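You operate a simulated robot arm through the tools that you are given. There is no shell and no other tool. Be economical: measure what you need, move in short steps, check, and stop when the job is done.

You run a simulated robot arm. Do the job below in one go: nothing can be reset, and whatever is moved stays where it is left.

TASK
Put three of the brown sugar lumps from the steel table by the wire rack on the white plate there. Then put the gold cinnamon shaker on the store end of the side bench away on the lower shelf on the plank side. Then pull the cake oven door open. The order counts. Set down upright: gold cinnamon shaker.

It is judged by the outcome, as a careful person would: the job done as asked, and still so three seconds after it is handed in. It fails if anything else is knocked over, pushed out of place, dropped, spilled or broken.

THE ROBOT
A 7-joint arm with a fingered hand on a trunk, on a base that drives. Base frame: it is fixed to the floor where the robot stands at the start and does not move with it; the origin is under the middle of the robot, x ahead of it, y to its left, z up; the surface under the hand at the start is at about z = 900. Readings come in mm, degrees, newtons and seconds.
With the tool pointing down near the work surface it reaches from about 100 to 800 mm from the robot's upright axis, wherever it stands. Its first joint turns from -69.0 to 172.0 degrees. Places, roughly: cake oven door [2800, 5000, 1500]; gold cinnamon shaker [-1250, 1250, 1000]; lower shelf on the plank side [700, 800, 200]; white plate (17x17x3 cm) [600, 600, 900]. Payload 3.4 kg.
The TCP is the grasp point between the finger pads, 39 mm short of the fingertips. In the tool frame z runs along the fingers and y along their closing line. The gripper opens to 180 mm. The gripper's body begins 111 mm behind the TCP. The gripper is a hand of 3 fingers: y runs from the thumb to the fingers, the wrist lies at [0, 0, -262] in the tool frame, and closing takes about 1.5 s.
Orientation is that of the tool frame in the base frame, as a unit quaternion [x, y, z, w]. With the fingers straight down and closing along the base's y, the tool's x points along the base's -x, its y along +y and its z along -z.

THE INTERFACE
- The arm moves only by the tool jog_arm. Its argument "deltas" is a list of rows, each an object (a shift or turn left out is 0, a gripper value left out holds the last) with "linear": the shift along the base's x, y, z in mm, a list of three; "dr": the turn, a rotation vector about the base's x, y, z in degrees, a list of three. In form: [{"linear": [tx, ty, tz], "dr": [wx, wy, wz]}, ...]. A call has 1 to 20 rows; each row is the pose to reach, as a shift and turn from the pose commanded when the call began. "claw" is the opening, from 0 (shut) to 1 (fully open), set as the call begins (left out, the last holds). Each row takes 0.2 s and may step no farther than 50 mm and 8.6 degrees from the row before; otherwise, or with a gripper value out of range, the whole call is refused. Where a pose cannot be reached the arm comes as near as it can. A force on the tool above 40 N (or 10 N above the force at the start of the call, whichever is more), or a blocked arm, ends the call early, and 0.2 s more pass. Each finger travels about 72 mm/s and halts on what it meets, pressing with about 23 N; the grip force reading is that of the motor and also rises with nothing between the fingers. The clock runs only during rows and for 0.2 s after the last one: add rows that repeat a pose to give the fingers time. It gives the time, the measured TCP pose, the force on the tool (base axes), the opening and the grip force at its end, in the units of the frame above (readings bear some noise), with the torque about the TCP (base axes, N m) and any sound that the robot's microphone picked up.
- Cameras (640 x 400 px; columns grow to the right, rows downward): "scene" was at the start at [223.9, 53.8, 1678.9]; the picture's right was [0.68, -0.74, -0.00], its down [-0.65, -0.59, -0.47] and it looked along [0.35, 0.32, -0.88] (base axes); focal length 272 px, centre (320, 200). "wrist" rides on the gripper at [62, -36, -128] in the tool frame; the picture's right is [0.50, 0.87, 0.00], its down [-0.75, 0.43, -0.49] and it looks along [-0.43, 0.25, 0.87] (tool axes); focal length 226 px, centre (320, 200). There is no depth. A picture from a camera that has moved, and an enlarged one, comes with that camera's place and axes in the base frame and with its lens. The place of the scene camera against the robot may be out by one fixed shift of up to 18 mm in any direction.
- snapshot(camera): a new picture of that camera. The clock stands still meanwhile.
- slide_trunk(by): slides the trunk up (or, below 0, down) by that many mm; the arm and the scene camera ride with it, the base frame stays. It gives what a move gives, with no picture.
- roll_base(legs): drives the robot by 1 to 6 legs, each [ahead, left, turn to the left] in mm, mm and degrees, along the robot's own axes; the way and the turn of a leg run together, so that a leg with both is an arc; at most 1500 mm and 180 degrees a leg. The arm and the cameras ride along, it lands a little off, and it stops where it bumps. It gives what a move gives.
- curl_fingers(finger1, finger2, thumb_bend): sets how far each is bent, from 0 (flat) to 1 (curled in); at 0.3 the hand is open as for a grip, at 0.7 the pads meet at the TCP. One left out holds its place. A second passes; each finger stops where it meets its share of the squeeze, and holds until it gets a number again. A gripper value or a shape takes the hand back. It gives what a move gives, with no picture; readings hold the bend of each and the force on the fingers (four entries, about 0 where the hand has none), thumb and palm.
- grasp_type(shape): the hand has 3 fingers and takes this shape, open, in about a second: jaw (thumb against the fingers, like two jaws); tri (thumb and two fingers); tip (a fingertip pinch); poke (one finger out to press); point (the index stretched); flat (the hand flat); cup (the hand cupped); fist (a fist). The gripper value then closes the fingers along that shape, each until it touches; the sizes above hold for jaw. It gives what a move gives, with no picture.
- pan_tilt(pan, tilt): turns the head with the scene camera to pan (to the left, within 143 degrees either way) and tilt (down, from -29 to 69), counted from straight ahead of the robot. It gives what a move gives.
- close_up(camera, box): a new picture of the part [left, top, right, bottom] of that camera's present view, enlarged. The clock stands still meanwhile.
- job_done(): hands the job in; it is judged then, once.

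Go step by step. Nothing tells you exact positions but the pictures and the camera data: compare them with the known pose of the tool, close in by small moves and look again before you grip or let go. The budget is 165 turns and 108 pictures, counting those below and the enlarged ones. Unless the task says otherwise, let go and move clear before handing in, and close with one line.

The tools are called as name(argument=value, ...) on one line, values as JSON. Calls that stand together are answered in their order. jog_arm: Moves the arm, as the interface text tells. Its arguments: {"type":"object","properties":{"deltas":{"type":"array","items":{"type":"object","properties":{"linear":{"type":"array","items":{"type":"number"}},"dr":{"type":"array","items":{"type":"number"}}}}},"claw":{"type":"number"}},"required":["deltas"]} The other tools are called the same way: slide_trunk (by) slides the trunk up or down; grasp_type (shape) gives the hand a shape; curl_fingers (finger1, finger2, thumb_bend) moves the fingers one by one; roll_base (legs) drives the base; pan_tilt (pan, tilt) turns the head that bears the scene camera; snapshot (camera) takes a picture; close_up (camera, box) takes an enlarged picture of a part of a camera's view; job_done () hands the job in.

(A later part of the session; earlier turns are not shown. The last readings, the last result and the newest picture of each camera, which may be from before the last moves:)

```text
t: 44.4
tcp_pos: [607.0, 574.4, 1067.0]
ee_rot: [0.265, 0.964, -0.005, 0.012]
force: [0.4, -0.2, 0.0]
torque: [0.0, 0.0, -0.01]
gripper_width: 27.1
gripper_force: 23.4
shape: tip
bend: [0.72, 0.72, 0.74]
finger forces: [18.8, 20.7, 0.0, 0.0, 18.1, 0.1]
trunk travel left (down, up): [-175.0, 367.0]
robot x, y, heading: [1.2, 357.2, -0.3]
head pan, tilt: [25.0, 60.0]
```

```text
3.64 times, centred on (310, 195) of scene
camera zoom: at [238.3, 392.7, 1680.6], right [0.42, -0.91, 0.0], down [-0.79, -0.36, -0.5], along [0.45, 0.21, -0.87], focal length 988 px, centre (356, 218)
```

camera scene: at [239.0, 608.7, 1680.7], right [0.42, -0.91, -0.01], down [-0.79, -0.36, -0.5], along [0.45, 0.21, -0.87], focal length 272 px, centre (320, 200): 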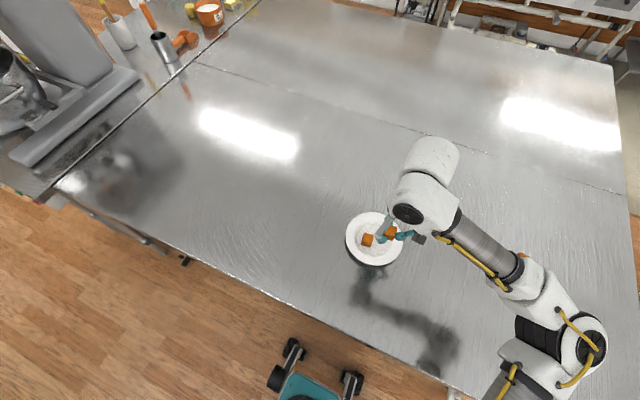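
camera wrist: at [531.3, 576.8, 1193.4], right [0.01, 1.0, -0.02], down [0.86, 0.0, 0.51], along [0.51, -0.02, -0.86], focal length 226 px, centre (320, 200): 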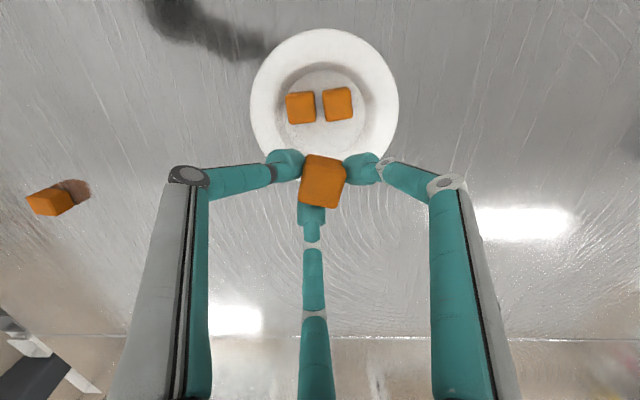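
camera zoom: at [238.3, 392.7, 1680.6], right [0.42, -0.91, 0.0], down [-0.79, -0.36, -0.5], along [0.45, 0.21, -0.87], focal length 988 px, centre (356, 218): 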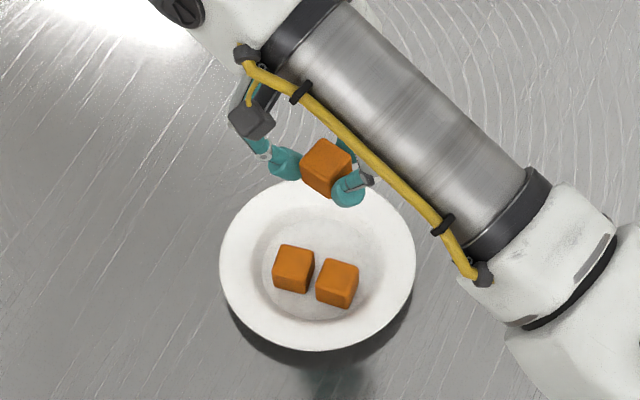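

Clear view: the two lumps are at x≈568, y≈552 and 591. The third spot (607,573) is free, so I'm lowering.

jog_arm(deltas=[{"linear": [0, -1, -40]}, {"linear": [0, -1, -80]}, {"linear": [0, -1, -100]}, {"linear": [0, -1, -107]}, {"linear": [0, -1, -107]}])

close_up(camera="wrist", box=[200, 60, 440, 240])

close_up(camera="scene", box=[250, 150, 370, 240])

```text
t: 45.6
tcp_pos: [609.1, 573.4, 960.3]
ee_rot: [0.265, 0.964, -0.006, 0.013]
force: [-0.8, -1.0, 0.1]
torque: [0.01, -0.02, -0.01]
gripper_width: 27.0
gripper_force: 23.0
shape: tip
bend: [0.72, 0.72, 0.74]
finger forces: [18.8, 20.8, 0.0, 0.0, 18.1, 0.0]
trunk travel left (down, up): [-175.0, 367.0]
robot x, y, heading: [2.9, 351.8, -0.4]
head pan, tilt: [25.0, 60.0]
```

```text
2.22 times, centred on (320, 150) of wrist
camera zoom: at [533.1, 577.1, 1087.3], right [0.01, 1.0, -0.02], down [0.86, 0.0, 0.51], along [0.51, -0.02, -0.86], focal length 502 px, centre (320, 311)
```

zoom: 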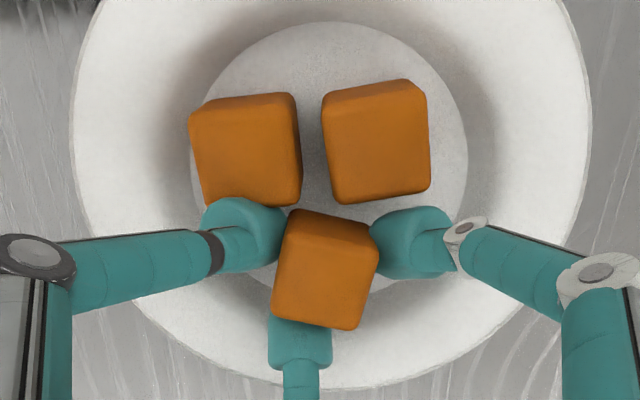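

```text
4.44 times, centred on (310, 195) of scene
camera zoom: at [238.4, 395.3, 1680.5], right [0.42, -0.91, 0.0], down [-0.79, -0.36, -0.5], along [0.45, 0.21, -0.87], focal length 1208 px, centre (364, 222)
```

zoom: 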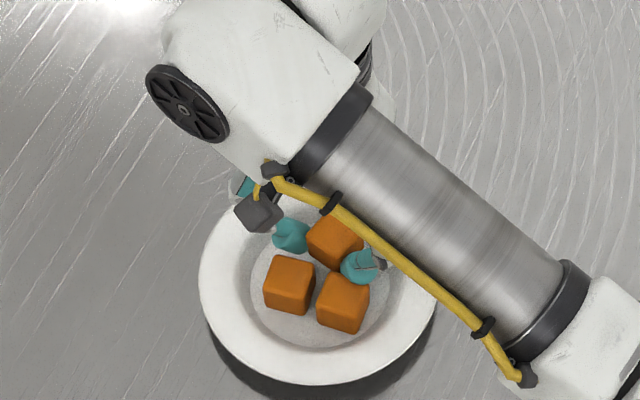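

The left finger would pass close to a lump, so I'm shifting +5 mm in x and +2 in y before the last lowering.

jog_arm(deltas=[{"linear": [5, 2, 0]}, {"linear": [5, 2, -2]}, {"linear": [5, 2, -4]}, {"linear": [5, 2, -6]}, {"linear": [5, 2, -6]}])

close_up(camera="wrist", box=[200, 60, 440, 240])

```text
t: 46.8
tcp_pos: [612.8, 576.4, 955.4]
ee_rot: [0.265, 0.964, -0.006, 0.012]
force: [1.0, 0.9, -0.9]
torque: [-0.01, 0.03, -0.02]
gripper_width: 26.7
gripper_force: 23.6
shape: tip
bend: [0.72, 0.72, 0.74]
finger forces: [18.9, 20.9, 0.0, 0.1, 18.1, 0.0]
trunk travel left (down, up): [-175.0, 367.0]
robot x, y, heading: [2.3, 360.1, -0.3]
head pan, tilt: [25.0, 60.0]
```

```text
2.22 times, centred on (320, 150) of wrist
camera zoom: at [537.2, 579.0, 1082.9], right [0.01, 1.0, -0.02], down [0.86, 0.0, 0.51], along [0.51, -0.02, -0.86], focal length 502 px, centre (320, 311)
```

zoom: 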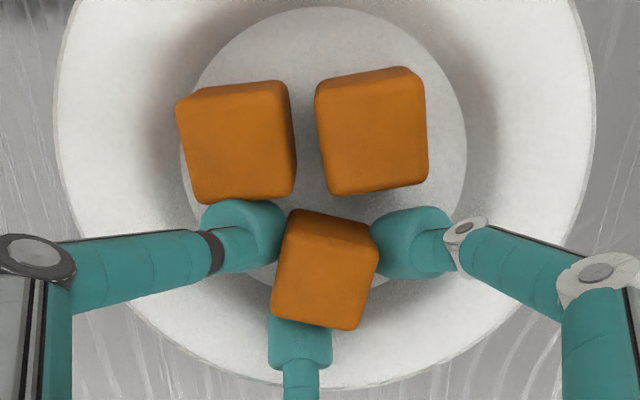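

jog_arm(deltas=[{"linear": [2, 1, -1]}, {"linear": [2, 1, -2]}, {"linear": [2, 1, -3]}, {"linear": [2, 1, -3]}])

```text
t: 47.8
tcp_pos: [614.1, 577.4, 952.6]
ee_rot: [0.265, 0.964, -0.004, 0.012]
force: [-0.6, 0.3, -0.7]
torque: [0.03, -0.02, -0.01]
gripper_width: 26.7
gripper_force: 23.4
shape: tip
bend: [0.72, 0.72, 0.74]
finger forces: [18.8, 20.8, 0.0, 0.1, 18.1, 0.0]
trunk travel left (down, up): [-175.0, 367.0]
robot x, y, heading: [1.1, 357.5, -0.5]
head pan, tilt: [25.0, 60.0]
```

jog_arm(deltas=[{"linear": [0, 0, -1]}, {"linear": [0, 0, -2]}, {"linear": [0, 0, -3]}, {"linear": [0, 0, -3]}])

```text
t: 48.8
tcp_pos: [615.7, 577.8, 950.7]
ee_rot: [0.265, 0.964, -0.005, 0.013]
force: [0.2, 0.7, 3.3]
torque: [0.06, 0.04, 0.0]
gripper_width: 26.9
gripper_force: 23.4
shape: tip
bend: [0.72, 0.72, 0.74]
finger forces: [19.1, 21.1, 0.0, 0.0, 18.1, 0.0]
trunk travel left (down, up): [-175.0, 367.0]
robot x, y, heading: [-0.4, 356.2, -0.6]
head pan, tilt: [25.0, 60.0]
```

Contact at 3 N. I'm opening a little, rising and looking.

jog_arm(deltas=[{"linear": [0, 0, 0]}, {"linear": [0, 0, 0]}, {"linear": [0, 0, 2]}, {"linear": [0, 0, 15]}, {"linear": [0, 0, 50]}, {"linear": [0, 0, 100]}, {"linear": [0, 0, 140]}, {"linear": [0, 0, 140]}], claw=0.23)

close_up(camera="wrist", box=[200, 60, 440, 240])

close_up(camera="scene", box=[250, 150, 370, 240])

```text
t: 50.6
tcp_pos: [619.1, 579.5, 1088.8]
ee_rot: [0.265, 0.964, -0.005, 0.012]
force: [0.1, -0.5, 0.4]
torque: [-0.01, -0.03, -0.03]
gripper_width: 41.0
gripper_force: 0.1
shape: tip
bend: [0.72, 0.72, 0.74]
finger forces: [0.1, 0.0, 0.0, 0.0, 0.0, 0.0]
trunk travel left (down, up): [-175.0, 367.0]
robot x, y, heading: [-1.2, 355.5, -0.3]
head pan, tilt: [25.0, 60.0]
```

```text
2.22 times, centred on (320, 150) of wrist
camera zoom: at [542.6, 582.8, 1215.3], right [0.01, 1.0, -0.02], down [0.86, 0.0, 0.51], along [0.51, -0.02, -0.86], focal length 502 px, centre (320, 311)
```

zoom: 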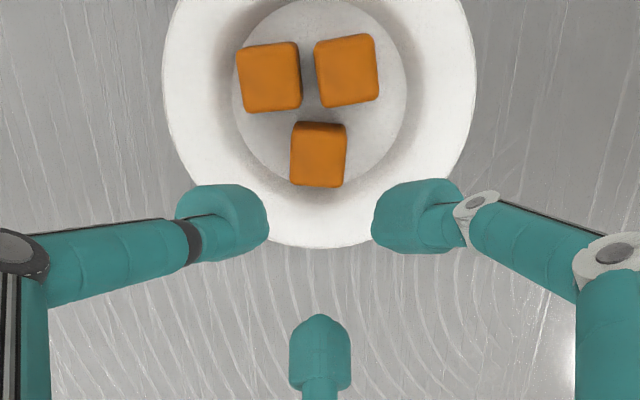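

```text
4.44 times, centred on (310, 195) of scene
camera zoom: at [239.2, 395.8, 1680.2], right [0.42, -0.91, 0.0], down [-0.79, -0.36, -0.5], along [0.45, 0.21, -0.87], focal length 1208 px, centre (364, 222)
```

zoom: 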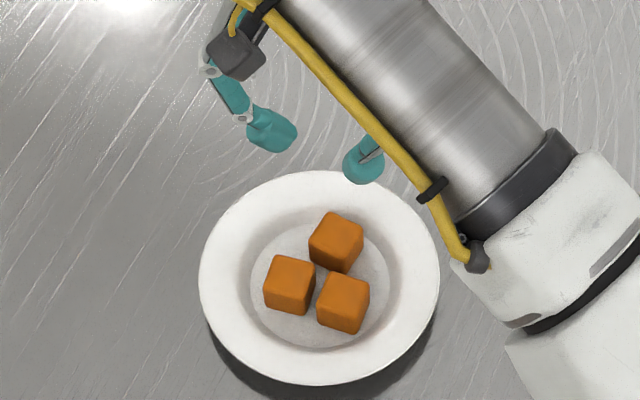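

Three lumps are on the plate. Next is the shaker, so I'm raising the arm and looking toward the side bench behind-left.

jog_arm(deltas=[{"linear": [-30, -30, 20]}, {"linear": [-60, -60, 40]}, {"linear": [-90, -90, 60]}, {"linear": [-120, -120, 80]}, {"linear": [-150, -150, 90]}, {"linear": [-180, -180, 90]}, {"linear": [-200, -215, 90]}, {"linear": [-200, -215, 90]}])

pan_tilt(pan=140, tilt=30)

snapshot(camera="scene")

pan_tilt(pan=80, tilt=20)

snapshot(camera="scene")

```text
t: 52.4
tcp_pos: [414.7, 360.6, 1180.9]
ee_rot: [0.265, 0.964, -0.005, 0.013]
force: [-0.4, 0.1, -0.5]
torque: [-0.02, 0.0, 0.0]
gripper_width: 41.2
gripper_force: 0.0
shape: tip
bend: [0.72, 0.72, 0.74]
finger forces: [0.0, 0.1, 0.0, 0.1, 0.0, 0.0]
trunk travel left (down, up): [-175.0, 367.0]
robot x, y, heading: [0.0, 358.9, -0.5]
head pan, tilt: [25.0, 60.0]
```

```text
t: 54.4
tcp_pos: [414.2, 359.5, 1181.3]
ee_rot: [0.264, 0.964, -0.005, 0.012]
force: [0.3, -0.9, -0.1]
torque: [-0.02, 0.01, 0.0]
gripper_width: 41.2
gripper_force: 0.1
shape: tip
bend: [0.72, 0.72, 0.74]
finger forces: [0.0, 0.0, 0.0, 0.0, 0.1, 0.1]
trunk travel left (down, up): [-175.0, 367.0]
robot x, y, heading: [5.1, 357.9, -0.2]
head pan, tilt: [140.0, 30.0]
```

```text
69 pictures are left
camera scene: at [107.6, 422.2, 1723.5], right [0.65, 0.76, 0.0], down [0.38, -0.32, -0.87], along [-0.66, 0.56, -0.5], focal length 272 px, centre (320, 200)
```

scene: 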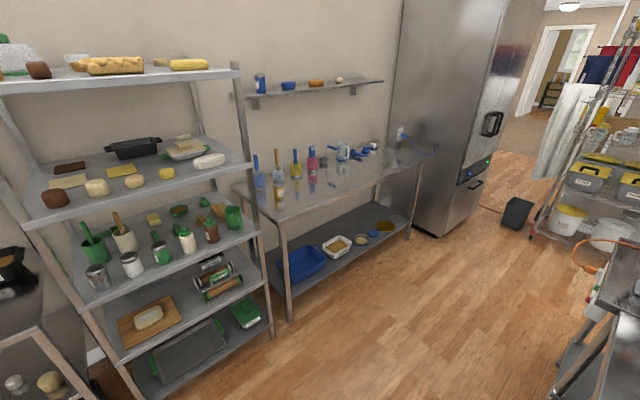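

```text
t: 55.7
tcp_pos: [415.2, 359.1, 1181.7]
ee_rot: [0.264, 0.964, -0.004, 0.012]
force: [-0.7, 0.1, 0.1]
torque: [0.0, -0.01, 0.02]
gripper_width: 41.2
gripper_force: 0.0
shape: tip
bend: [0.72, 0.72, 0.74]
finger forces: [0.2, 0.0, 0.1, 0.0, 0.1, 0.0]
trunk travel left (down, up): [-175.0, 367.0]
robot x, y, heading: [-0.4, 354.7, -0.5]
head pan, tilt: [80.0, 20.0]
```

```text
68 pictures are left
camera scene: at [193.3, 455.0, 1739.3], right [0.98, -0.18, 0.0], down [-0.07, -0.33, -0.94], along [0.17, 0.93, -0.34], focal length 272 px, centre (320, 200)
```

scene: 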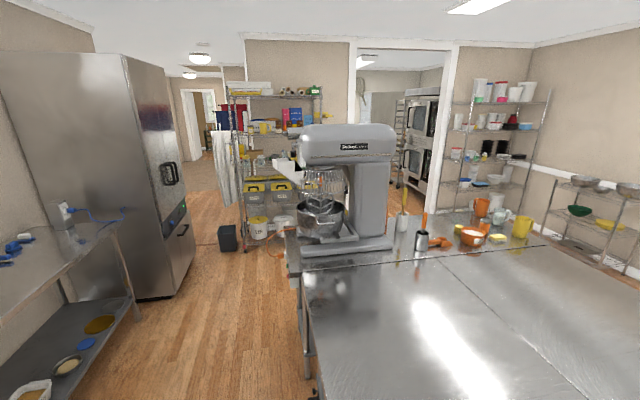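

The side bench is ahead-left. I'm zooming in to find the gold shaker and to see the bench surroundings.

pan_tilt(pan=140, tilt=30)

close_up(camera="scene", box=[230, 130, 390, 230])

close_up(camera="scene", box=[60, 180, 300, 400])

```text
t: 57.0
tcp_pos: [413.9, 359.9, 1180.9]
ee_rot: [0.265, 0.964, -0.005, 0.012]
force: [-0.3, 0.6, 0.2]
torque: [0.02, -0.01, 0.01]
gripper_width: 41.2
gripper_force: 0.1
shape: tip
bend: [0.72, 0.72, 0.74]
finger forces: [0.0, 0.0, 0.0, 0.0, 0.0, 0.0]
trunk travel left (down, up): [-175.0, 367.0]
robot x, y, heading: [-2.9, 355.9, -0.5]
head pan, tilt: [140.0, 30.0]
```

```text
4.00 times, centred on (310, 180) of scene
camera zoom: at [107.6, 422.1, 1723.5], right [0.65, 0.76, 0.0], down [0.38, -0.32, -0.87], along [-0.66, 0.56, -0.5], focal length 1087 px, centre (360, 280)
```

zoom: 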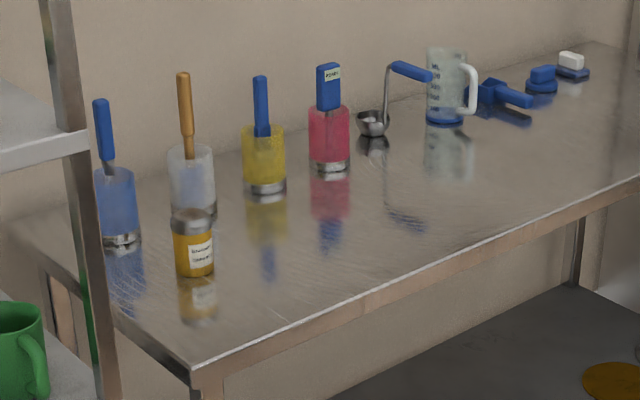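

```text
1.82 times, centred on (180, 290) of scene
camera zoom: at [107.6, 422.1, 1723.5], right [0.65, 0.76, 0.0], down [0.38, -0.32, -0.87], along [-0.66, 0.56, -0.5], focal length 494 px, centre (574, 36)
```

zoom: 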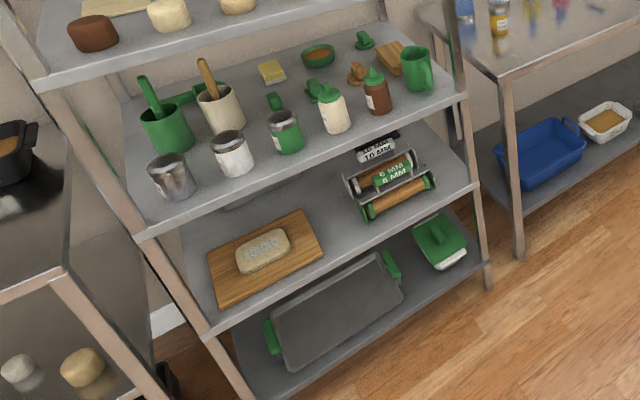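

The gold shaker stands near the store end of the side bench, with a jar holding a spoon behind it. The bench front edge is x≈−930. I'm backing off, turning round and driving there.

roll_base(legs=[[-280, 0, 0], [0, 0, 180], [0, -890, 0]])

pan_tilt(pan=0, tilt=45)

snapshot(camera="scene")

```text
t: 70.6
tcp_pos: [-653.3, 1281.0, 1181.0]
ee_rot: [0.959, -0.284, -0.012, -0.005]
force: [0.0, -0.8, 0.1]
torque: [-0.01, 0.01, 0.01]
gripper_width: 41.0
gripper_force: 0.0
shape: tip
bend: [0.72, 0.72, 0.74]
finger forces: [0.0, 0.1, 0.0, 0.1, 0.0, 0.1]
trunk travel left (down, up): [-175.0, 367.0]
robot x, y, heading: [-238.8, 1269.8, 177.2]
head pan, tilt: [140.0, 30.0]
```

```text
t: 72.8
tcp_pos: [-652.2, 1277.3, 1182.7]
ee_rot: [0.959, -0.282, -0.014, -0.006]
force: [-0.7, 0.4, 0.9]
torque: [0.01, -0.01, 0.0]
gripper_width: 41.0
gripper_force: 0.0
shape: tip
bend: [0.72, 0.72, 0.74]
finger forces: [0.0, 0.0, 0.0, 0.0, 0.1, 0.0]
trunk travel left (down, up): [-175.0, 367.0]
robot x, y, heading: [-241.6, 1268.0, 177.6]
head pan, tilt: [0.0, 45.0]
```

```text
65 pictures are left
camera scene: at [-508.2, 1295.4, 1700.1], right [0.04, 1.0, 0.0], down [0.71, -0.03, -0.7], along [-0.7, 0.03, -0.71], focal length 272 px, centre (320, 200)
```

scene: 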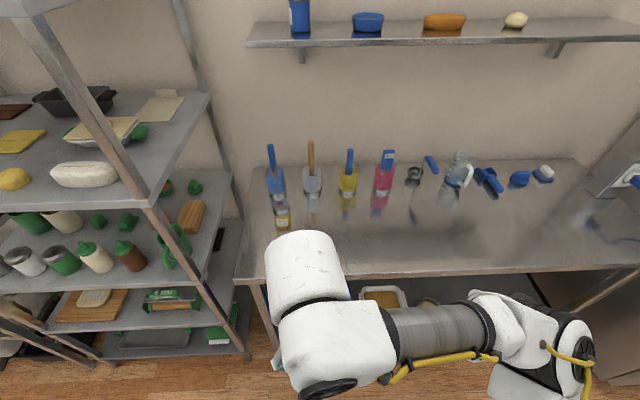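

The shaker is at about (−1175,1175) with its base at z≈885; the jars stand about 170 mm behind it. Before choosing a grasp I want to see the lower shelf under the steel table behind me.

pan_tilt(pan=143, tilt=48)

snapshot(camera="scene")

```text
t: 75.0
tcp_pos: [-651.2, 1277.5, 1182.4]
ee_rot: [0.959, -0.283, -0.013, -0.007]
force: [-0.8, 0.4, -0.3]
torque: [0.03, 0.0, -0.02]
gripper_width: 41.6
gripper_force: 0.1
shape: tip
bend: [0.72, 0.72, 0.74]
finger forces: [0.1, 0.0, 0.0, 0.0, 0.1, 0.1]
trunk travel left (down, up): [-175.0, 367.0]
robot x, y, heading: [-237.4, 1265.2, 177.5]
head pan, tilt: [143.0, 48.0]
```

```text
64 pictures are left
camera scene: at [-366.2, 1241.5, 1696.6], right [-0.64, -0.77, 0.0], down [-0.57, 0.47, -0.67], along [0.52, -0.43, -0.74], focal length 272 px, centre (320, 200)
```

scene: 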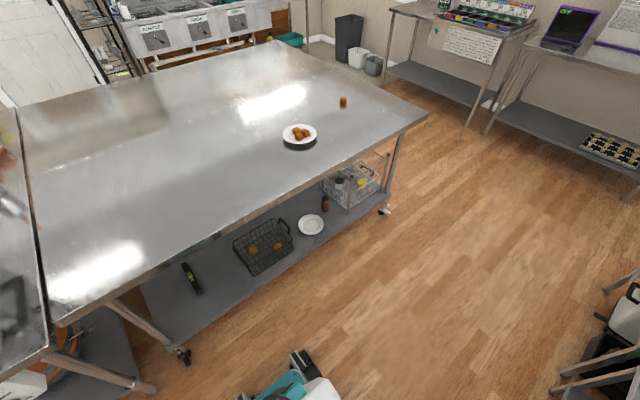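

The shelf under the steel table is visible. There's a free area between the black bottle and the wire basket, around (480,1220), near the front. First the shaker: driving toward the bench with the jaw shape.

roll_base(legs=[[290, 0, 0]])

grasp_type(shape="jaw")

pan_tilt(pan=0, tilt=55)

jog_arm(deltas=[{"linear": [-20, -10, 0]}, {"linear": [-60, -30, 0]}, {"linear": [-100, -50, 0]}, {"linear": [-140, -75, 0]}, {"linear": [-140, -75, 0]}], claw=0.7)

snapshot(camera="wrist")

snapshot(camera="scene")

```text
t: 77.1
tcp_pos: [-943.7, 1292.3, 1181.0]
ee_rot: [0.959, -0.283, -0.014, -0.006]
force: [-0.1, -0.4, -1.3]
torque: [0.02, -0.02, -0.02]
gripper_width: 41.0
gripper_force: 0.0
shape: tip
bend: [0.72, 0.72, 0.74]
finger forces: [0.0, 0.1, 0.0, 0.1, 0.1, 0.0]
trunk travel left (down, up): [-175.0, 367.0]
robot x, y, heading: [-534.8, 1278.5, 177.3]
head pan, tilt: [143.0, 48.0]
```

```text
t: 78.0
tcp_pos: [-939.7, 1289.3, 1183.3]
ee_rot: [0.959, -0.284, -0.016, -0.006]
force: [0.4, -0.5, -0.5]
torque: [0.02, -0.05, -0.01]
gripper_width: 180.0
gripper_force: 0.0
shape: jaw
bend: [0.3, 0.3, 0.3]
finger forces: [0.0, 0.0, 0.1, 0.0, 0.1, 0.1]
trunk travel left (down, up): [-175.0, 367.0]
robot x, y, heading: [-530.1, 1281.2, 177.2]
head pan, tilt: [143.0, 48.0]
```

```text
t: 80.2
tcp_pos: [-939.8, 1290.0, 1184.0]
ee_rot: [0.959, -0.284, -0.014, -0.006]
force: [0.7, -0.2, 0.5]
torque: [0.01, 0.04, 0.02]
gripper_width: 179.7
gripper_force: 0.2
shape: jaw
bend: [0.3, 0.3, 0.3]
finger forces: [0.1, 0.0, 0.0, 0.0, 0.1, 0.0]
trunk travel left (down, up): [-175.0, 367.0]
robot x, y, heading: [-533.5, 1280.5, 177.6]
head pan, tilt: [0.0, 55.0]
```

```text
t: 81.4
tcp_pos: [-1081.7, 1214.1, 1178.1]
ee_rot: [0.959, -0.284, -0.016, -0.006]
force: [-0.3, -0.1, -0.1]
torque: [-0.02, -0.01, -0.02]
gripper_width: 126.4
gripper_force: 0.1
shape: jaw
bend: [0.63, 0.63, 0.63]
finger forces: [0.1, 0.0, 0.0, 0.0, 0.0, 0.0]
trunk travel left (down, up): [-175.0, 367.0]
robot x, y, heading: [-532.3, 1281.3, 177.3]
head pan, tilt: [0.0, 55.0]
```

```text
63 pictures are left
camera wrist: at [-1005.8, 1206.9, 1304.5], right [-0.05, -1.0, -0.02], down [-0.86, 0.04, 0.52], along [-0.52, 0.04, -0.86], focal length 226 px, centre (320, 200)
```

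wrist: 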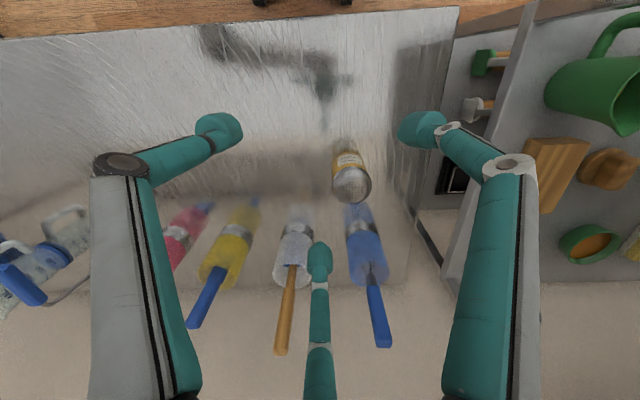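

```text
62 pictures are left
camera scene: at [-791.5, 1306.6, 1686.8], right [0.05, 1.0, 0.0], down [0.82, -0.04, -0.57], along [-0.57, 0.03, -0.82], focal length 272 px, centre (320, 200)
```

scene: 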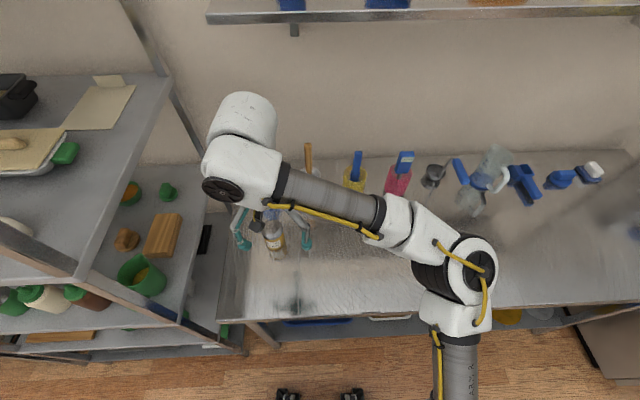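

I see the shaker under the hand at about (−1148,1174). I'm zooming in on it.

close_up(camera="wrist", box=[270, 110, 430, 230])

close_up(camera="scene", box=[200, 180, 360, 300])

```text
3.33 times, centred on (350, 170) of wrist
camera zoom: at [-1005.8, 1206.9, 1304.5], right [-0.05, -1.0, -0.02], down [-0.86, 0.04, 0.52], along [-0.52, 0.04, -0.86], focal length 754 px, centre (220, 300)
```

zoom: 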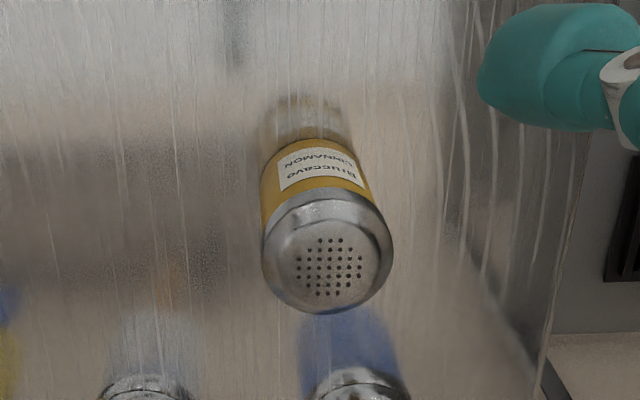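

```text
3.33 times, centred on (280, 240) of scene
camera zoom: at [-791.5, 1306.6, 1686.8], right [0.05, 1.0, 0.0], down [0.82, -0.04, -0.57], along [-0.57, 0.03, -0.82], focal length 906 px, centre (453, 67)
```

zoom: 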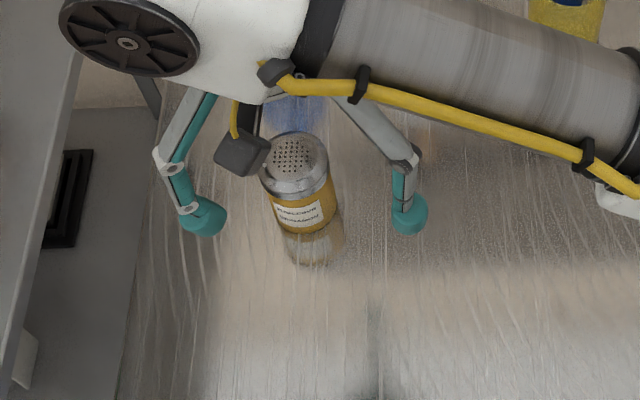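

The shaker is at about (−1180,1168), roughly 60 mm wide with its top at z≈978. I'm moving over it, levelling the tool, and going partway down.

jog_arm(deltas=[{"linear": [-35, -16, 0], "dr": [-0.6, -0.7, 0]}, {"linear": [-70, -32, 0], "dr": [-1.15, -1.43, 0]}, {"linear": [-98, -45, 0], "dr": [-1.15, -1.43, 0]}, {"linear": [-98, -45, -40], "dr": [-1.15, -1.43, 0]}, {"linear": [-98, -45, -80], "dr": [-1.15, -1.43, 0]}, {"linear": [-98, -45, -110], "dr": [-1.15, -1.43, 0]}, {"linear": [-98, -45, -110], "dr": [-1.15, -1.43, 0]}])

snapshot(camera="wrist")

snapshot(camera="scene")

```text
t: 83.0
tcp_pos: [-1176.0, 1160.6, 1073.1]
ee_rot: [0.959, -0.284, -0.003, -0.002]
force: [0.3, 0.4, -0.4]
torque: [0.06, -0.01, 0.02]
gripper_width: 126.4
gripper_force: 0.1
shape: jaw
bend: [0.63, 0.63, 0.63]
finger forces: [0.0, 0.0, 0.0, 0.0, 0.1, 0.0]
trunk travel left (down, up): [-175.0, 367.0]
robot x, y, heading: [-533.6, 1278.9, 177.5]
head pan, tilt: [0.0, 55.0]
```

```text
59 pictures are left
camera wrist: at [-1104.3, 1156.0, 1200.5], right [-0.05, -1.0, -0.01], down [-0.87, 0.04, 0.49], along [-0.49, 0.03, -0.87], focal length 226 px, centre (320, 200)
```

wrist: 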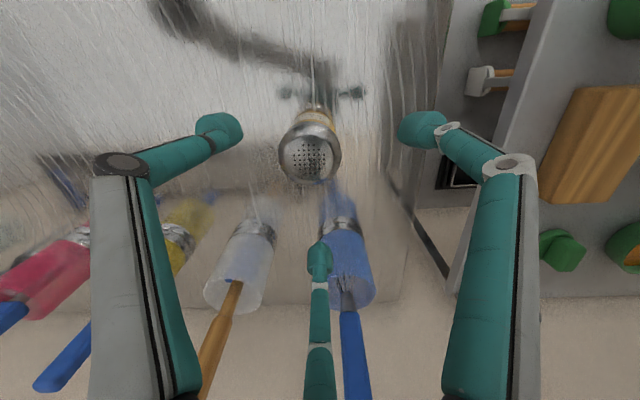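

```text
58 pictures are left
camera scene: at [-792.6, 1296.4, 1686.8], right [0.05, 1.0, 0.0], down [0.82, -0.04, -0.57], along [-0.57, 0.03, -0.82], focal length 272 px, centre (320, 200)
```

scene: 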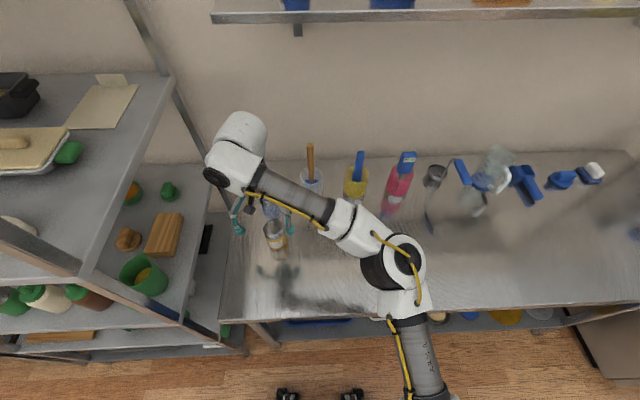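

The lid sits about 12 mm further in +y than the hand. I'm correcting, narrowing a little, and lowering around the shaker.

jog_arm(deltas=[{"linear": [-3, 12, 0]}, {"linear": [-3, 12, 0]}, {"linear": [-3, 12, -30]}, {"linear": [-3, 12, -60]}, {"linear": [-3, 12, -60]}], claw=0.62)

close_up(camera="wrist", box=[180, 80, 460, 280])

```text
t: 84.2
tcp_pos: [-1179.4, 1185.0, 1012.9]
ee_rot: [0.958, -0.285, -0.001, 0.002]
force: [0.1, -0.4, 0.3]
torque: [0.01, 0.01, 0.01]
gripper_width: 112.1
gripper_force: 0.1
shape: jaw
bend: [0.67, 0.67, 0.67]
finger forces: [0.1, 0.0, 0.1, 0.0, 0.1, 0.0]
trunk travel left (down, up): [-175.0, 367.0]
robot x, y, heading: [-531.9, 1280.3, 177.3]
head pan, tilt: [0.0, 55.0]
```

```text
2.00 times, centred on (320, 180) of wrist
camera zoom: at [-1107.3, 1182.1, 1140.3], right [-0.05, -1.0, 0.0], down [-0.87, 0.05, 0.49], along [-0.49, 0.03, -0.87], focal length 452 px, centre (320, 240)
```

zoom: 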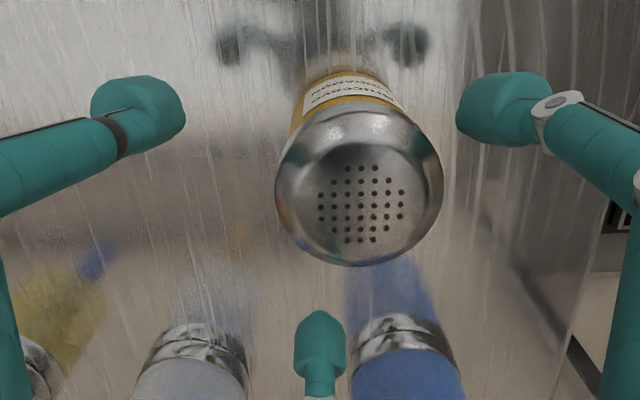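

Now I'm 14 mm past it in y. The lid is consistently at (−1179,1171), so I'm correcting and looking again before going deeper.

jog_arm(deltas=[{"linear": [0, -7, 0]}, {"linear": [0, -13, 0]}, {"linear": [0, -13, -15]}, {"linear": [0, -13, -15]}])

close_up(camera="wrist", box=[180, 80, 460, 280])

```text
t: 85.2
tcp_pos: [-1179.9, 1169.3, 998.4]
ee_rot: [0.959, -0.284, -0.001, -0.001]
force: [0.2, -0.5, -0.4]
torque: [0.0, 0.05, -0.03]
gripper_width: 111.9
gripper_force: 0.0
shape: jaw
bend: [0.67, 0.67, 0.67]
finger forces: [0.1, 0.0, 0.0, 0.0, 0.1, 0.1]
trunk travel left (down, up): [-175.0, 367.0]
robot x, y, heading: [-537.9, 1278.1, 177.3]
head pan, tilt: [0.0, 55.0]
```

```text
2.00 times, centred on (320, 180) of wrist
camera zoom: at [-1108.4, 1164.8, 1126.5], right [-0.05, -1.0, 0.0], down [-0.87, 0.05, 0.49], along [-0.49, 0.03, -0.87], focal length 452 px, centre (320, 240)
```

zoom: 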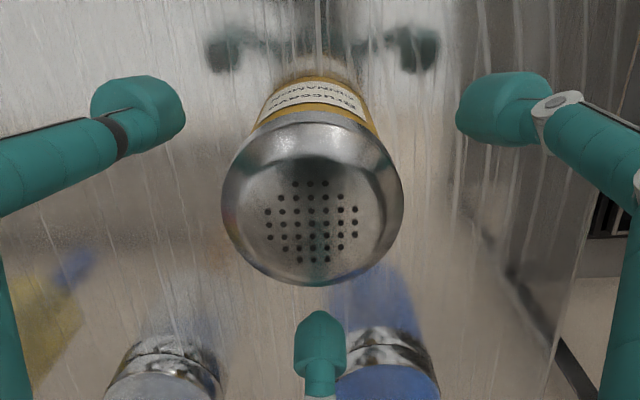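

Well centred. I'm lowering to grip height.

jog_arm(deltas=[{"linear": [1, 2, -20]}, {"linear": [1, 2, -40]}, {"linear": [1, 2, -52]}, {"linear": [1, 2, -58]}, {"linear": [1, 2, -58]}])

snapshot(camera="wrist")

close_up(camera="scene", box=[180, 140, 360, 290])

```text
t: 86.4
tcp_pos: [-1178.8, 1168.8, 941.0]
ee_rot: [0.959, -0.284, 0.0, -0.001]
force: [-0.1, -0.1, -0.2]
torque: [0.02, -0.02, -0.01]
gripper_width: 111.9
gripper_force: 0.1
shape: jaw
bend: [0.67, 0.67, 0.67]
finger forces: [0.1, 0.0, 0.0, 0.0, 0.0, 0.1]
trunk travel left (down, up): [-175.0, 367.0]
robot x, y, heading: [-532.4, 1277.7, 177.5]
head pan, tilt: [0.0, 55.0]
```

```text
55 pictures are left
camera wrist: at [-1107.3, 1164.7, 1068.3], right [-0.05, -1.0, 0.0], down [-0.87, 0.05, 0.49], along [-0.49, 0.03, -0.87], focal length 226 px, centre (320, 200)
```

wrist: 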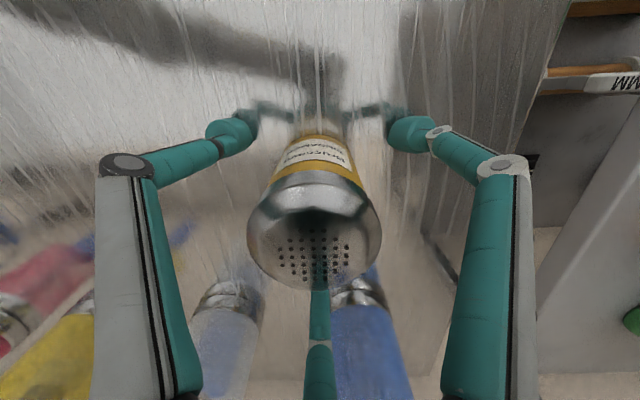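

```text
2.67 times, centred on (270, 215) of scene
camera zoom: at [-793.1, 1306.8, 1686.5], right [0.05, 1.0, 0.0], down [0.82, -0.04, -0.57], along [-0.57, 0.03, -0.82], focal length 725 px, centre (453, 160)
```

zoom: 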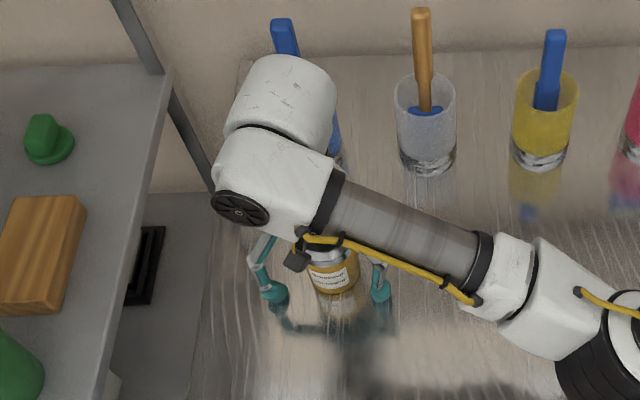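

The fingers surround the body. I'm closing and lifting gently.

jog_arm(deltas=[{"linear": [0, 0, 1]}, {"linear": [0, 0, 1]}, {"linear": [0, 0, 1]}, {"linear": [0, 0, 1]}, {"linear": [0, 0, 1]}, {"linear": [0, 0, 1]}, {"linear": [0, 0, 6]}, {"linear": [0, 0, 15]}, {"linear": [0, 0, 15]}], claw=0.15)

snapshot(camera="wrist")

```text
t: 88.4
tcp_pos: [-1178.5, 1169.8, 956.4]
ee_rot: [0.959, -0.284, -0.001, 0.0]
force: [0.0, -0.2, -1.4]
torque: [0.03, 0.0, 0.0]
gripper_width: 52.8
gripper_force: 22.4
shape: jaw
bend: [0.72, 0.72, 0.75]
finger forces: [21.2, 20.7, 0.0, 0.0, 20.9, 0.0]
trunk travel left (down, up): [-175.0, 367.0]
robot x, y, heading: [-530.3, 1280.1, 177.4]
head pan, tilt: [0.0, 55.0]
```

```text
53 pictures are left
camera wrist: at [-1107.6, 1166.2, 1084.2], right [-0.05, -1.0, 0.0], down [-0.87, 0.05, 0.49], along [-0.49, 0.03, -0.87], focal length 226 px, centre (320, 200)
```

wrist: 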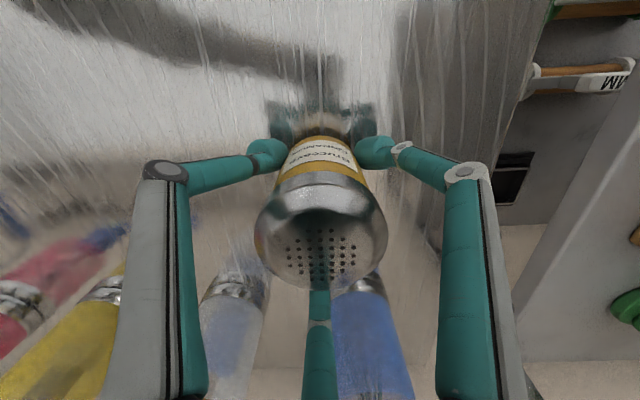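

The shaker is held firmly (53 mm). I'm lifting a bit, retracting from the bench, then raising.

jog_arm(deltas=[{"linear": [0, 0, 40]}, {"linear": [20, 5, 70]}, {"linear": [60, 20, 80]}, {"linear": [100, 40, 90]}, {"linear": [140, 60, 110]}, {"linear": [180, 80, 140]}, {"linear": [220, 100, 170]}, {"linear": [240, 105, 200]}, {"linear": [240, 105, 200]}])

snapshot(camera="scene")

```text
refused: row 6 steps farther than a row can; nothing moved
```

```text
52 pictures are left
camera scene: at [-793.8, 1307.0, 1686.3], right [0.05, 1.0, 0.0], down [0.82, -0.04, -0.57], along [-0.57, 0.03, -0.82], focal length 272 px, centre (320, 200)
```

scene: 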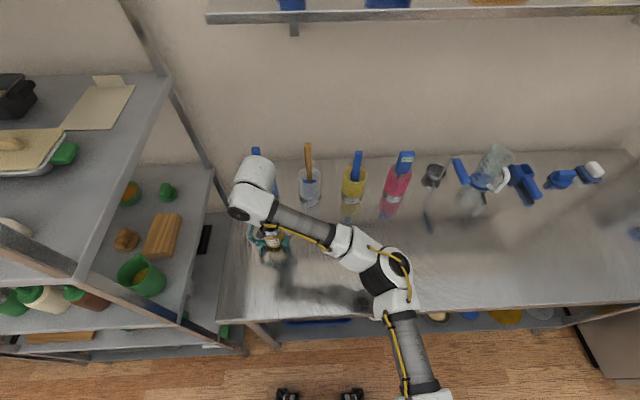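

jog_arm(deltas=[{"linear": [0, 0, 35]}, {"linear": [20, 5, 70]}, {"linear": [60, 20, 80]}, {"linear": [100, 40, 90]}, {"linear": [140, 60, 105]}, {"linear": [175, 75, 130]}, {"linear": [210, 90, 155]}, {"linear": [240, 105, 180]}, {"linear": [240, 105, 200]}, {"linear": [240, 105, 200]}])

```text
t: 90.6
tcp_pos: [-943.7, 1276.7, 1156.2]
ee_rot: [0.959, -0.284, -0.001, 0.0]
force: [-0.4, -0.1, -1.6]
torque: [-0.02, 0.03, 0.02]
gripper_width: 52.8
gripper_force: 23.3
shape: jaw
bend: [0.72, 0.72, 0.75]
finger forces: [21.3, 20.8, 0.0, 0.0, 20.9, 0.0]
trunk travel left (down, up): [-175.0, 367.0]
robot x, y, heading: [-533.4, 1281.9, 177.2]
head pan, tilt: [0.0, 55.0]
```

Holding fine. I'm backing up and turning to face the steel table, then looking under it.

roll_base(legs=[[-230, 0, 0], [0, 0, -177]])

pan_tilt(pan=-40, tilt=60)

snapshot(camera="scene")

snapshot(camera="wrist")

```text
t: 99.7
tcp_pos: [109.1, 1276.3, 1156.4]
ee_rot: [0.28, 0.96, 0.0, 0.001]
force: [0.0, 1.0, -1.3]
torque: [0.01, -0.02, 0.01]
gripper_width: 52.8
gripper_force: 23.0
shape: jaw
bend: [0.72, 0.72, 0.75]
finger forces: [21.1, 20.6, 0.0, 0.0, 20.6, 0.0]
trunk travel left (down, up): [-175.0, 367.0]
robot x, y, heading: [-302.1, 1268.8, -2.4]
head pan, tilt: [0.0, 55.0]
```

```text
t: 100.8
tcp_pos: [105.6, 1277.4, 1157.1]
ee_rot: [0.279, 0.96, 0.0, 0.004]
force: [0.4, 0.4, -1.1]
torque: [0.03, -0.02, -0.02]
gripper_width: 52.6
gripper_force: 23.3
shape: jaw
bend: [0.72, 0.72, 0.75]
finger forces: [21.2, 20.7, 0.0, 0.0, 20.8, 0.1]
trunk travel left (down, up): [-175.0, 367.0]
robot x, y, heading: [-302.2, 1270.1, -2.0]
head pan, tilt: [-40.0, 60.0]
```

```text
51 pictures are left
camera scene: at [-75.1, 1226.1, 1680.6], right [-0.67, -0.74, 0.0], down [-0.64, 0.58, -0.5], along [0.37, -0.33, -0.87], focal length 272 px, centre (320, 200)
```

scene: 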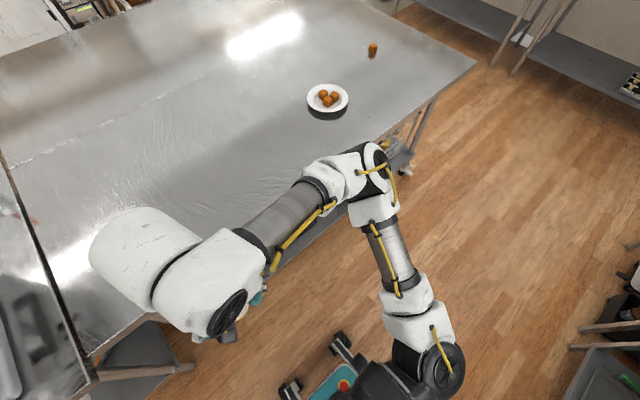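

```text
50 pictures are left
camera wrist: at [32.8, 1281.4, 1285.1], right [0.04, 1.0, 0.0], down [0.87, -0.04, 0.5], along [0.5, -0.02, -0.87], focal length 226 px, centre (320, 200)
```

wrist: 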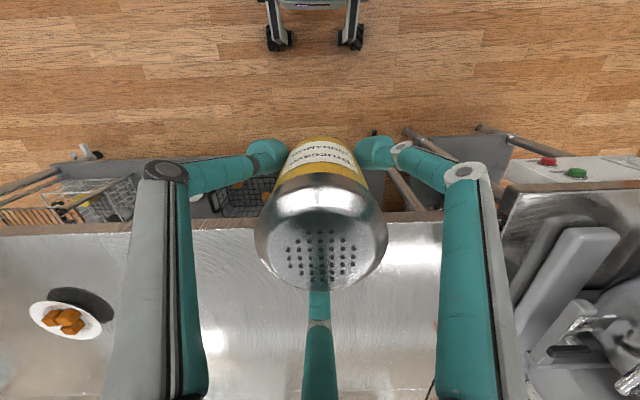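

The shaker hangs upright in the hand in front of the table edge. I'm lowering the trunk fully and then the arm, step by step, still outside the table.

slide_trunk(by=-170)

jog_arm(deltas=[{"linear": [0, 0, -40]}, {"linear": [0, 0, -80]}, {"linear": [0, 0, -120]}, {"linear": [0, 0, -160]}, {"linear": [0, 0, -200]}, {"linear": [0, 0, -240]}, {"linear": [0, 0, -280]}, {"linear": [0, 0, -320]}, {"linear": [0, 0, -320]}])

snapshot(camera="scene")

snapshot(camera="wrist")

```text
t: 102.8
tcp_pos: [126.0, 1279.9, 953.7]
ee_rot: [0.302, 0.949, -0.03, -0.086]
force: [-0.8, 0.6, -1.5]
torque: [-0.01, -0.02, -0.02]
gripper_width: 52.3
gripper_force: 23.0
shape: jaw
bend: [0.72, 0.72, 0.75]
finger forces: [21.2, 20.9, 0.1, 0.1, 20.7, 0.0]
trunk travel left (down, up): [-5.0, 538.0]
robot x, y, heading: [-296.1, 1273.2, -2.3]
head pan, tilt: [-40.0, 60.0]
stopped: the arm was blocked; the commanded pose is now the measured one
```

```text
t: 104.8
tcp_pos: [120.2, 1280.5, 637.3]
ee_rot: [0.297, 0.951, -0.027, -0.079]
force: [0.4, 0.0, -1.5]
torque: [0.0, 0.01, -0.02]
gripper_width: 52.4
gripper_force: 22.8
shape: jaw
bend: [0.72, 0.72, 0.75]
finger forces: [21.3, 20.7, 0.1, 0.0, 20.5, 0.0]
trunk travel left (down, up): [-5.0, 538.0]
robot x, y, heading: [-301.8, 1271.9, -2.1]
head pan, tilt: [-40.0, 60.0]
```

```text
49 pictures are left
camera scene: at [211.2, 1215.3, 1438.4], right [-0.67, -0.74, 0.0], down [-0.64, 0.58, -0.49], along [0.36, -0.33, -0.87], focal length 272 px, centre (320, 200)
```

scene: 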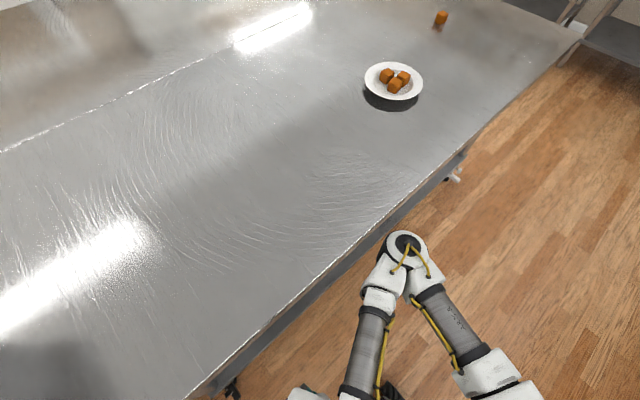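

```text
48 pictures are left
camera wrist: at [69.7, 1286.4, 775.3], right [0.08, 1.0, -0.02], down [0.94, -0.07, 0.34], along [0.34, -0.04, -0.94], focal length 226 px, centre (320, 200)
```

wrist: 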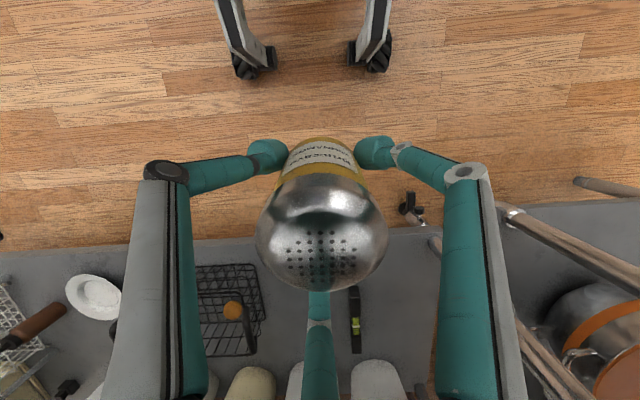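

The trunk leaned forward as it came down and tilted the hand about 9.5°. The elbow is close to the table edge, so I'm backing away 200 mm before straightening the tool.

roll_base(legs=[[-200, 0, 0]])

jog_arm(deltas=[{"linear": [0, 0, 0], "dr": [0.1, -4.75, 0]}, {"linear": [0, 0, 0], "dr": [0.2, -9.5, 0]}, {"linear": [0, 0, 0], "dr": [0.2, -9.5, 0]}])

pan_tilt(pan=0, tilt=60)

snapshot(camera="scene")

```text
t: 106.4
tcp_pos: [-76.4, 1286.6, 637.7]
ee_rot: [0.297, 0.951, -0.027, -0.079]
force: [-0.1, -0.2, -1.3]
torque: [-0.01, 0.01, 0.01]
gripper_width: 52.5
gripper_force: 22.8
shape: jaw
bend: [0.72, 0.72, 0.75]
finger forces: [21.2, 20.7, 0.0, 0.0, 20.6, 0.0]
trunk travel left (down, up): [-5.0, 538.0]
robot x, y, heading: [-497.2, 1278.5, -2.3]
head pan, tilt: [-40.0, 60.0]
```

```text
t: 107.2
tcp_pos: [-54.6, 1304.6, 645.5]
ee_rot: [0.299, 0.954, -0.001, 0.003]
force: [-0.1, 0.5, -0.8]
torque: [-0.02, -0.04, 0.01]
gripper_width: 52.2
gripper_force: 23.3
shape: jaw
bend: [0.72, 0.72, 0.75]
finger forces: [21.2, 20.9, 0.0, 0.0, 20.7, 0.0]
out of reach, approached as far as the arm can: row 1, 2, 3
trunk travel left (down, up): [-5.0, 538.0]
robot x, y, heading: [-492.3, 1278.6, -2.4]
head pan, tilt: [-40.0, 60.0]
```

```text
t: 108.3
tcp_pos: [-54.2, 1304.2, 646.5]
ee_rot: [0.3, 0.954, -0.001, 0.002]
force: [-0.2, 0.2, -0.3]
torque: [-0.01, 0.0, 0.03]
gripper_width: 52.3
gripper_force: 22.8
shape: jaw
bend: [0.72, 0.72, 0.75]
finger forces: [21.3, 20.8, 0.1, 0.0, 20.8, 0.1]
trunk travel left (down, up): [-5.0, 538.0]
robot x, y, heading: [-498.0, 1279.8, -2.3]
head pan, tilt: [0.0, 60.0]
```

```text
47 pictures are left
camera scene: at [32.3, 1264.1, 1438.2], right [-0.04, -1.0, 0.0], down [-0.87, 0.04, -0.49], along [0.49, -0.02, -0.87], focal length 272 px, centre (320, 200)
```

scene: 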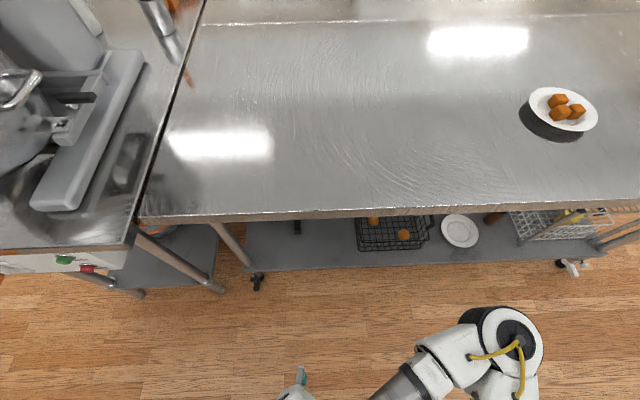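

Clear view of the lower shelf: there's free space at about (440,1215), between the basket and the black bottle. The shelf is at z≈250–300 with its front edge near x≈350. I'm extending the arm forward and down while still outside.

jog_arm(deltas=[{"linear": [25, -8, -20]}, {"linear": [50, -16, -50]}, {"linear": [75, -24, -85]}, {"linear": [100, -32, -120]}, {"linear": [125, -40, -155]}, {"linear": [140, -50, -190]}, {"linear": [150, -60, -220]}, {"linear": [150, -60, -240]}, {"linear": [150, -60, -240]}])

snapshot(camera="scene")

snapshot(camera="wrist")

```text
t: 110.3
tcp_pos: [97.5, 1244.0, 405.2]
ee_rot: [0.299, 0.954, -0.001, 0.003]
force: [0.1, -1.4, -0.8]
torque: [-0.03, -0.03, 0.02]
gripper_width: 52.2
gripper_force: 23.9
shape: jaw
bend: [0.72, 0.72, 0.75]
finger forces: [21.0, 20.6, 0.1, 0.0, 20.3, 0.0]
trunk travel left (down, up): [-5.0, 538.0]
robot x, y, heading: [-496.0, 1278.5, -2.6]
head pan, tilt: [0.0, 60.0]
```

```text
46 pictures are left
camera scene: at [32.4, 1263.6, 1438.2], right [-0.04, -1.0, 0.0], down [-0.87, 0.04, -0.49], along [0.49, -0.02, -0.87], focal length 272 px, centre (320, 200)
```

scene: 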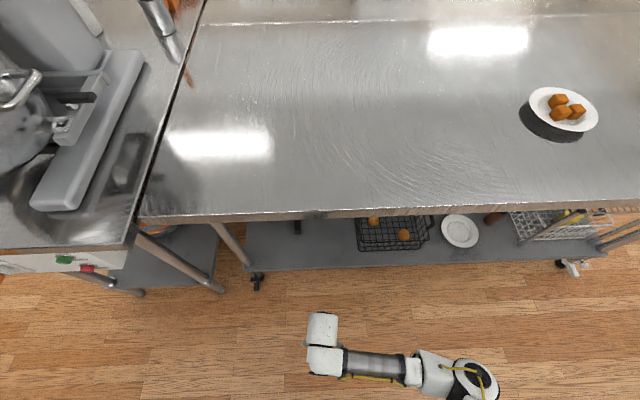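

```text
45 pictures are left
camera wrist: at [24.5, 1250.2, 533.3], right [0.08, 1.0, 0.0], down [0.87, -0.07, 0.5], along [0.49, -0.04, -0.87], focal length 226 px, centre (320, 200)
```

wrist: 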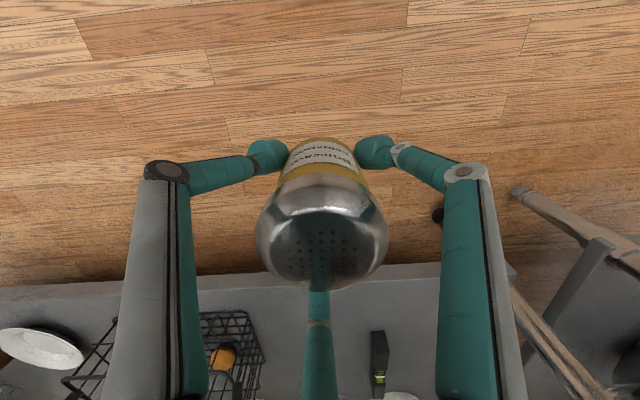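

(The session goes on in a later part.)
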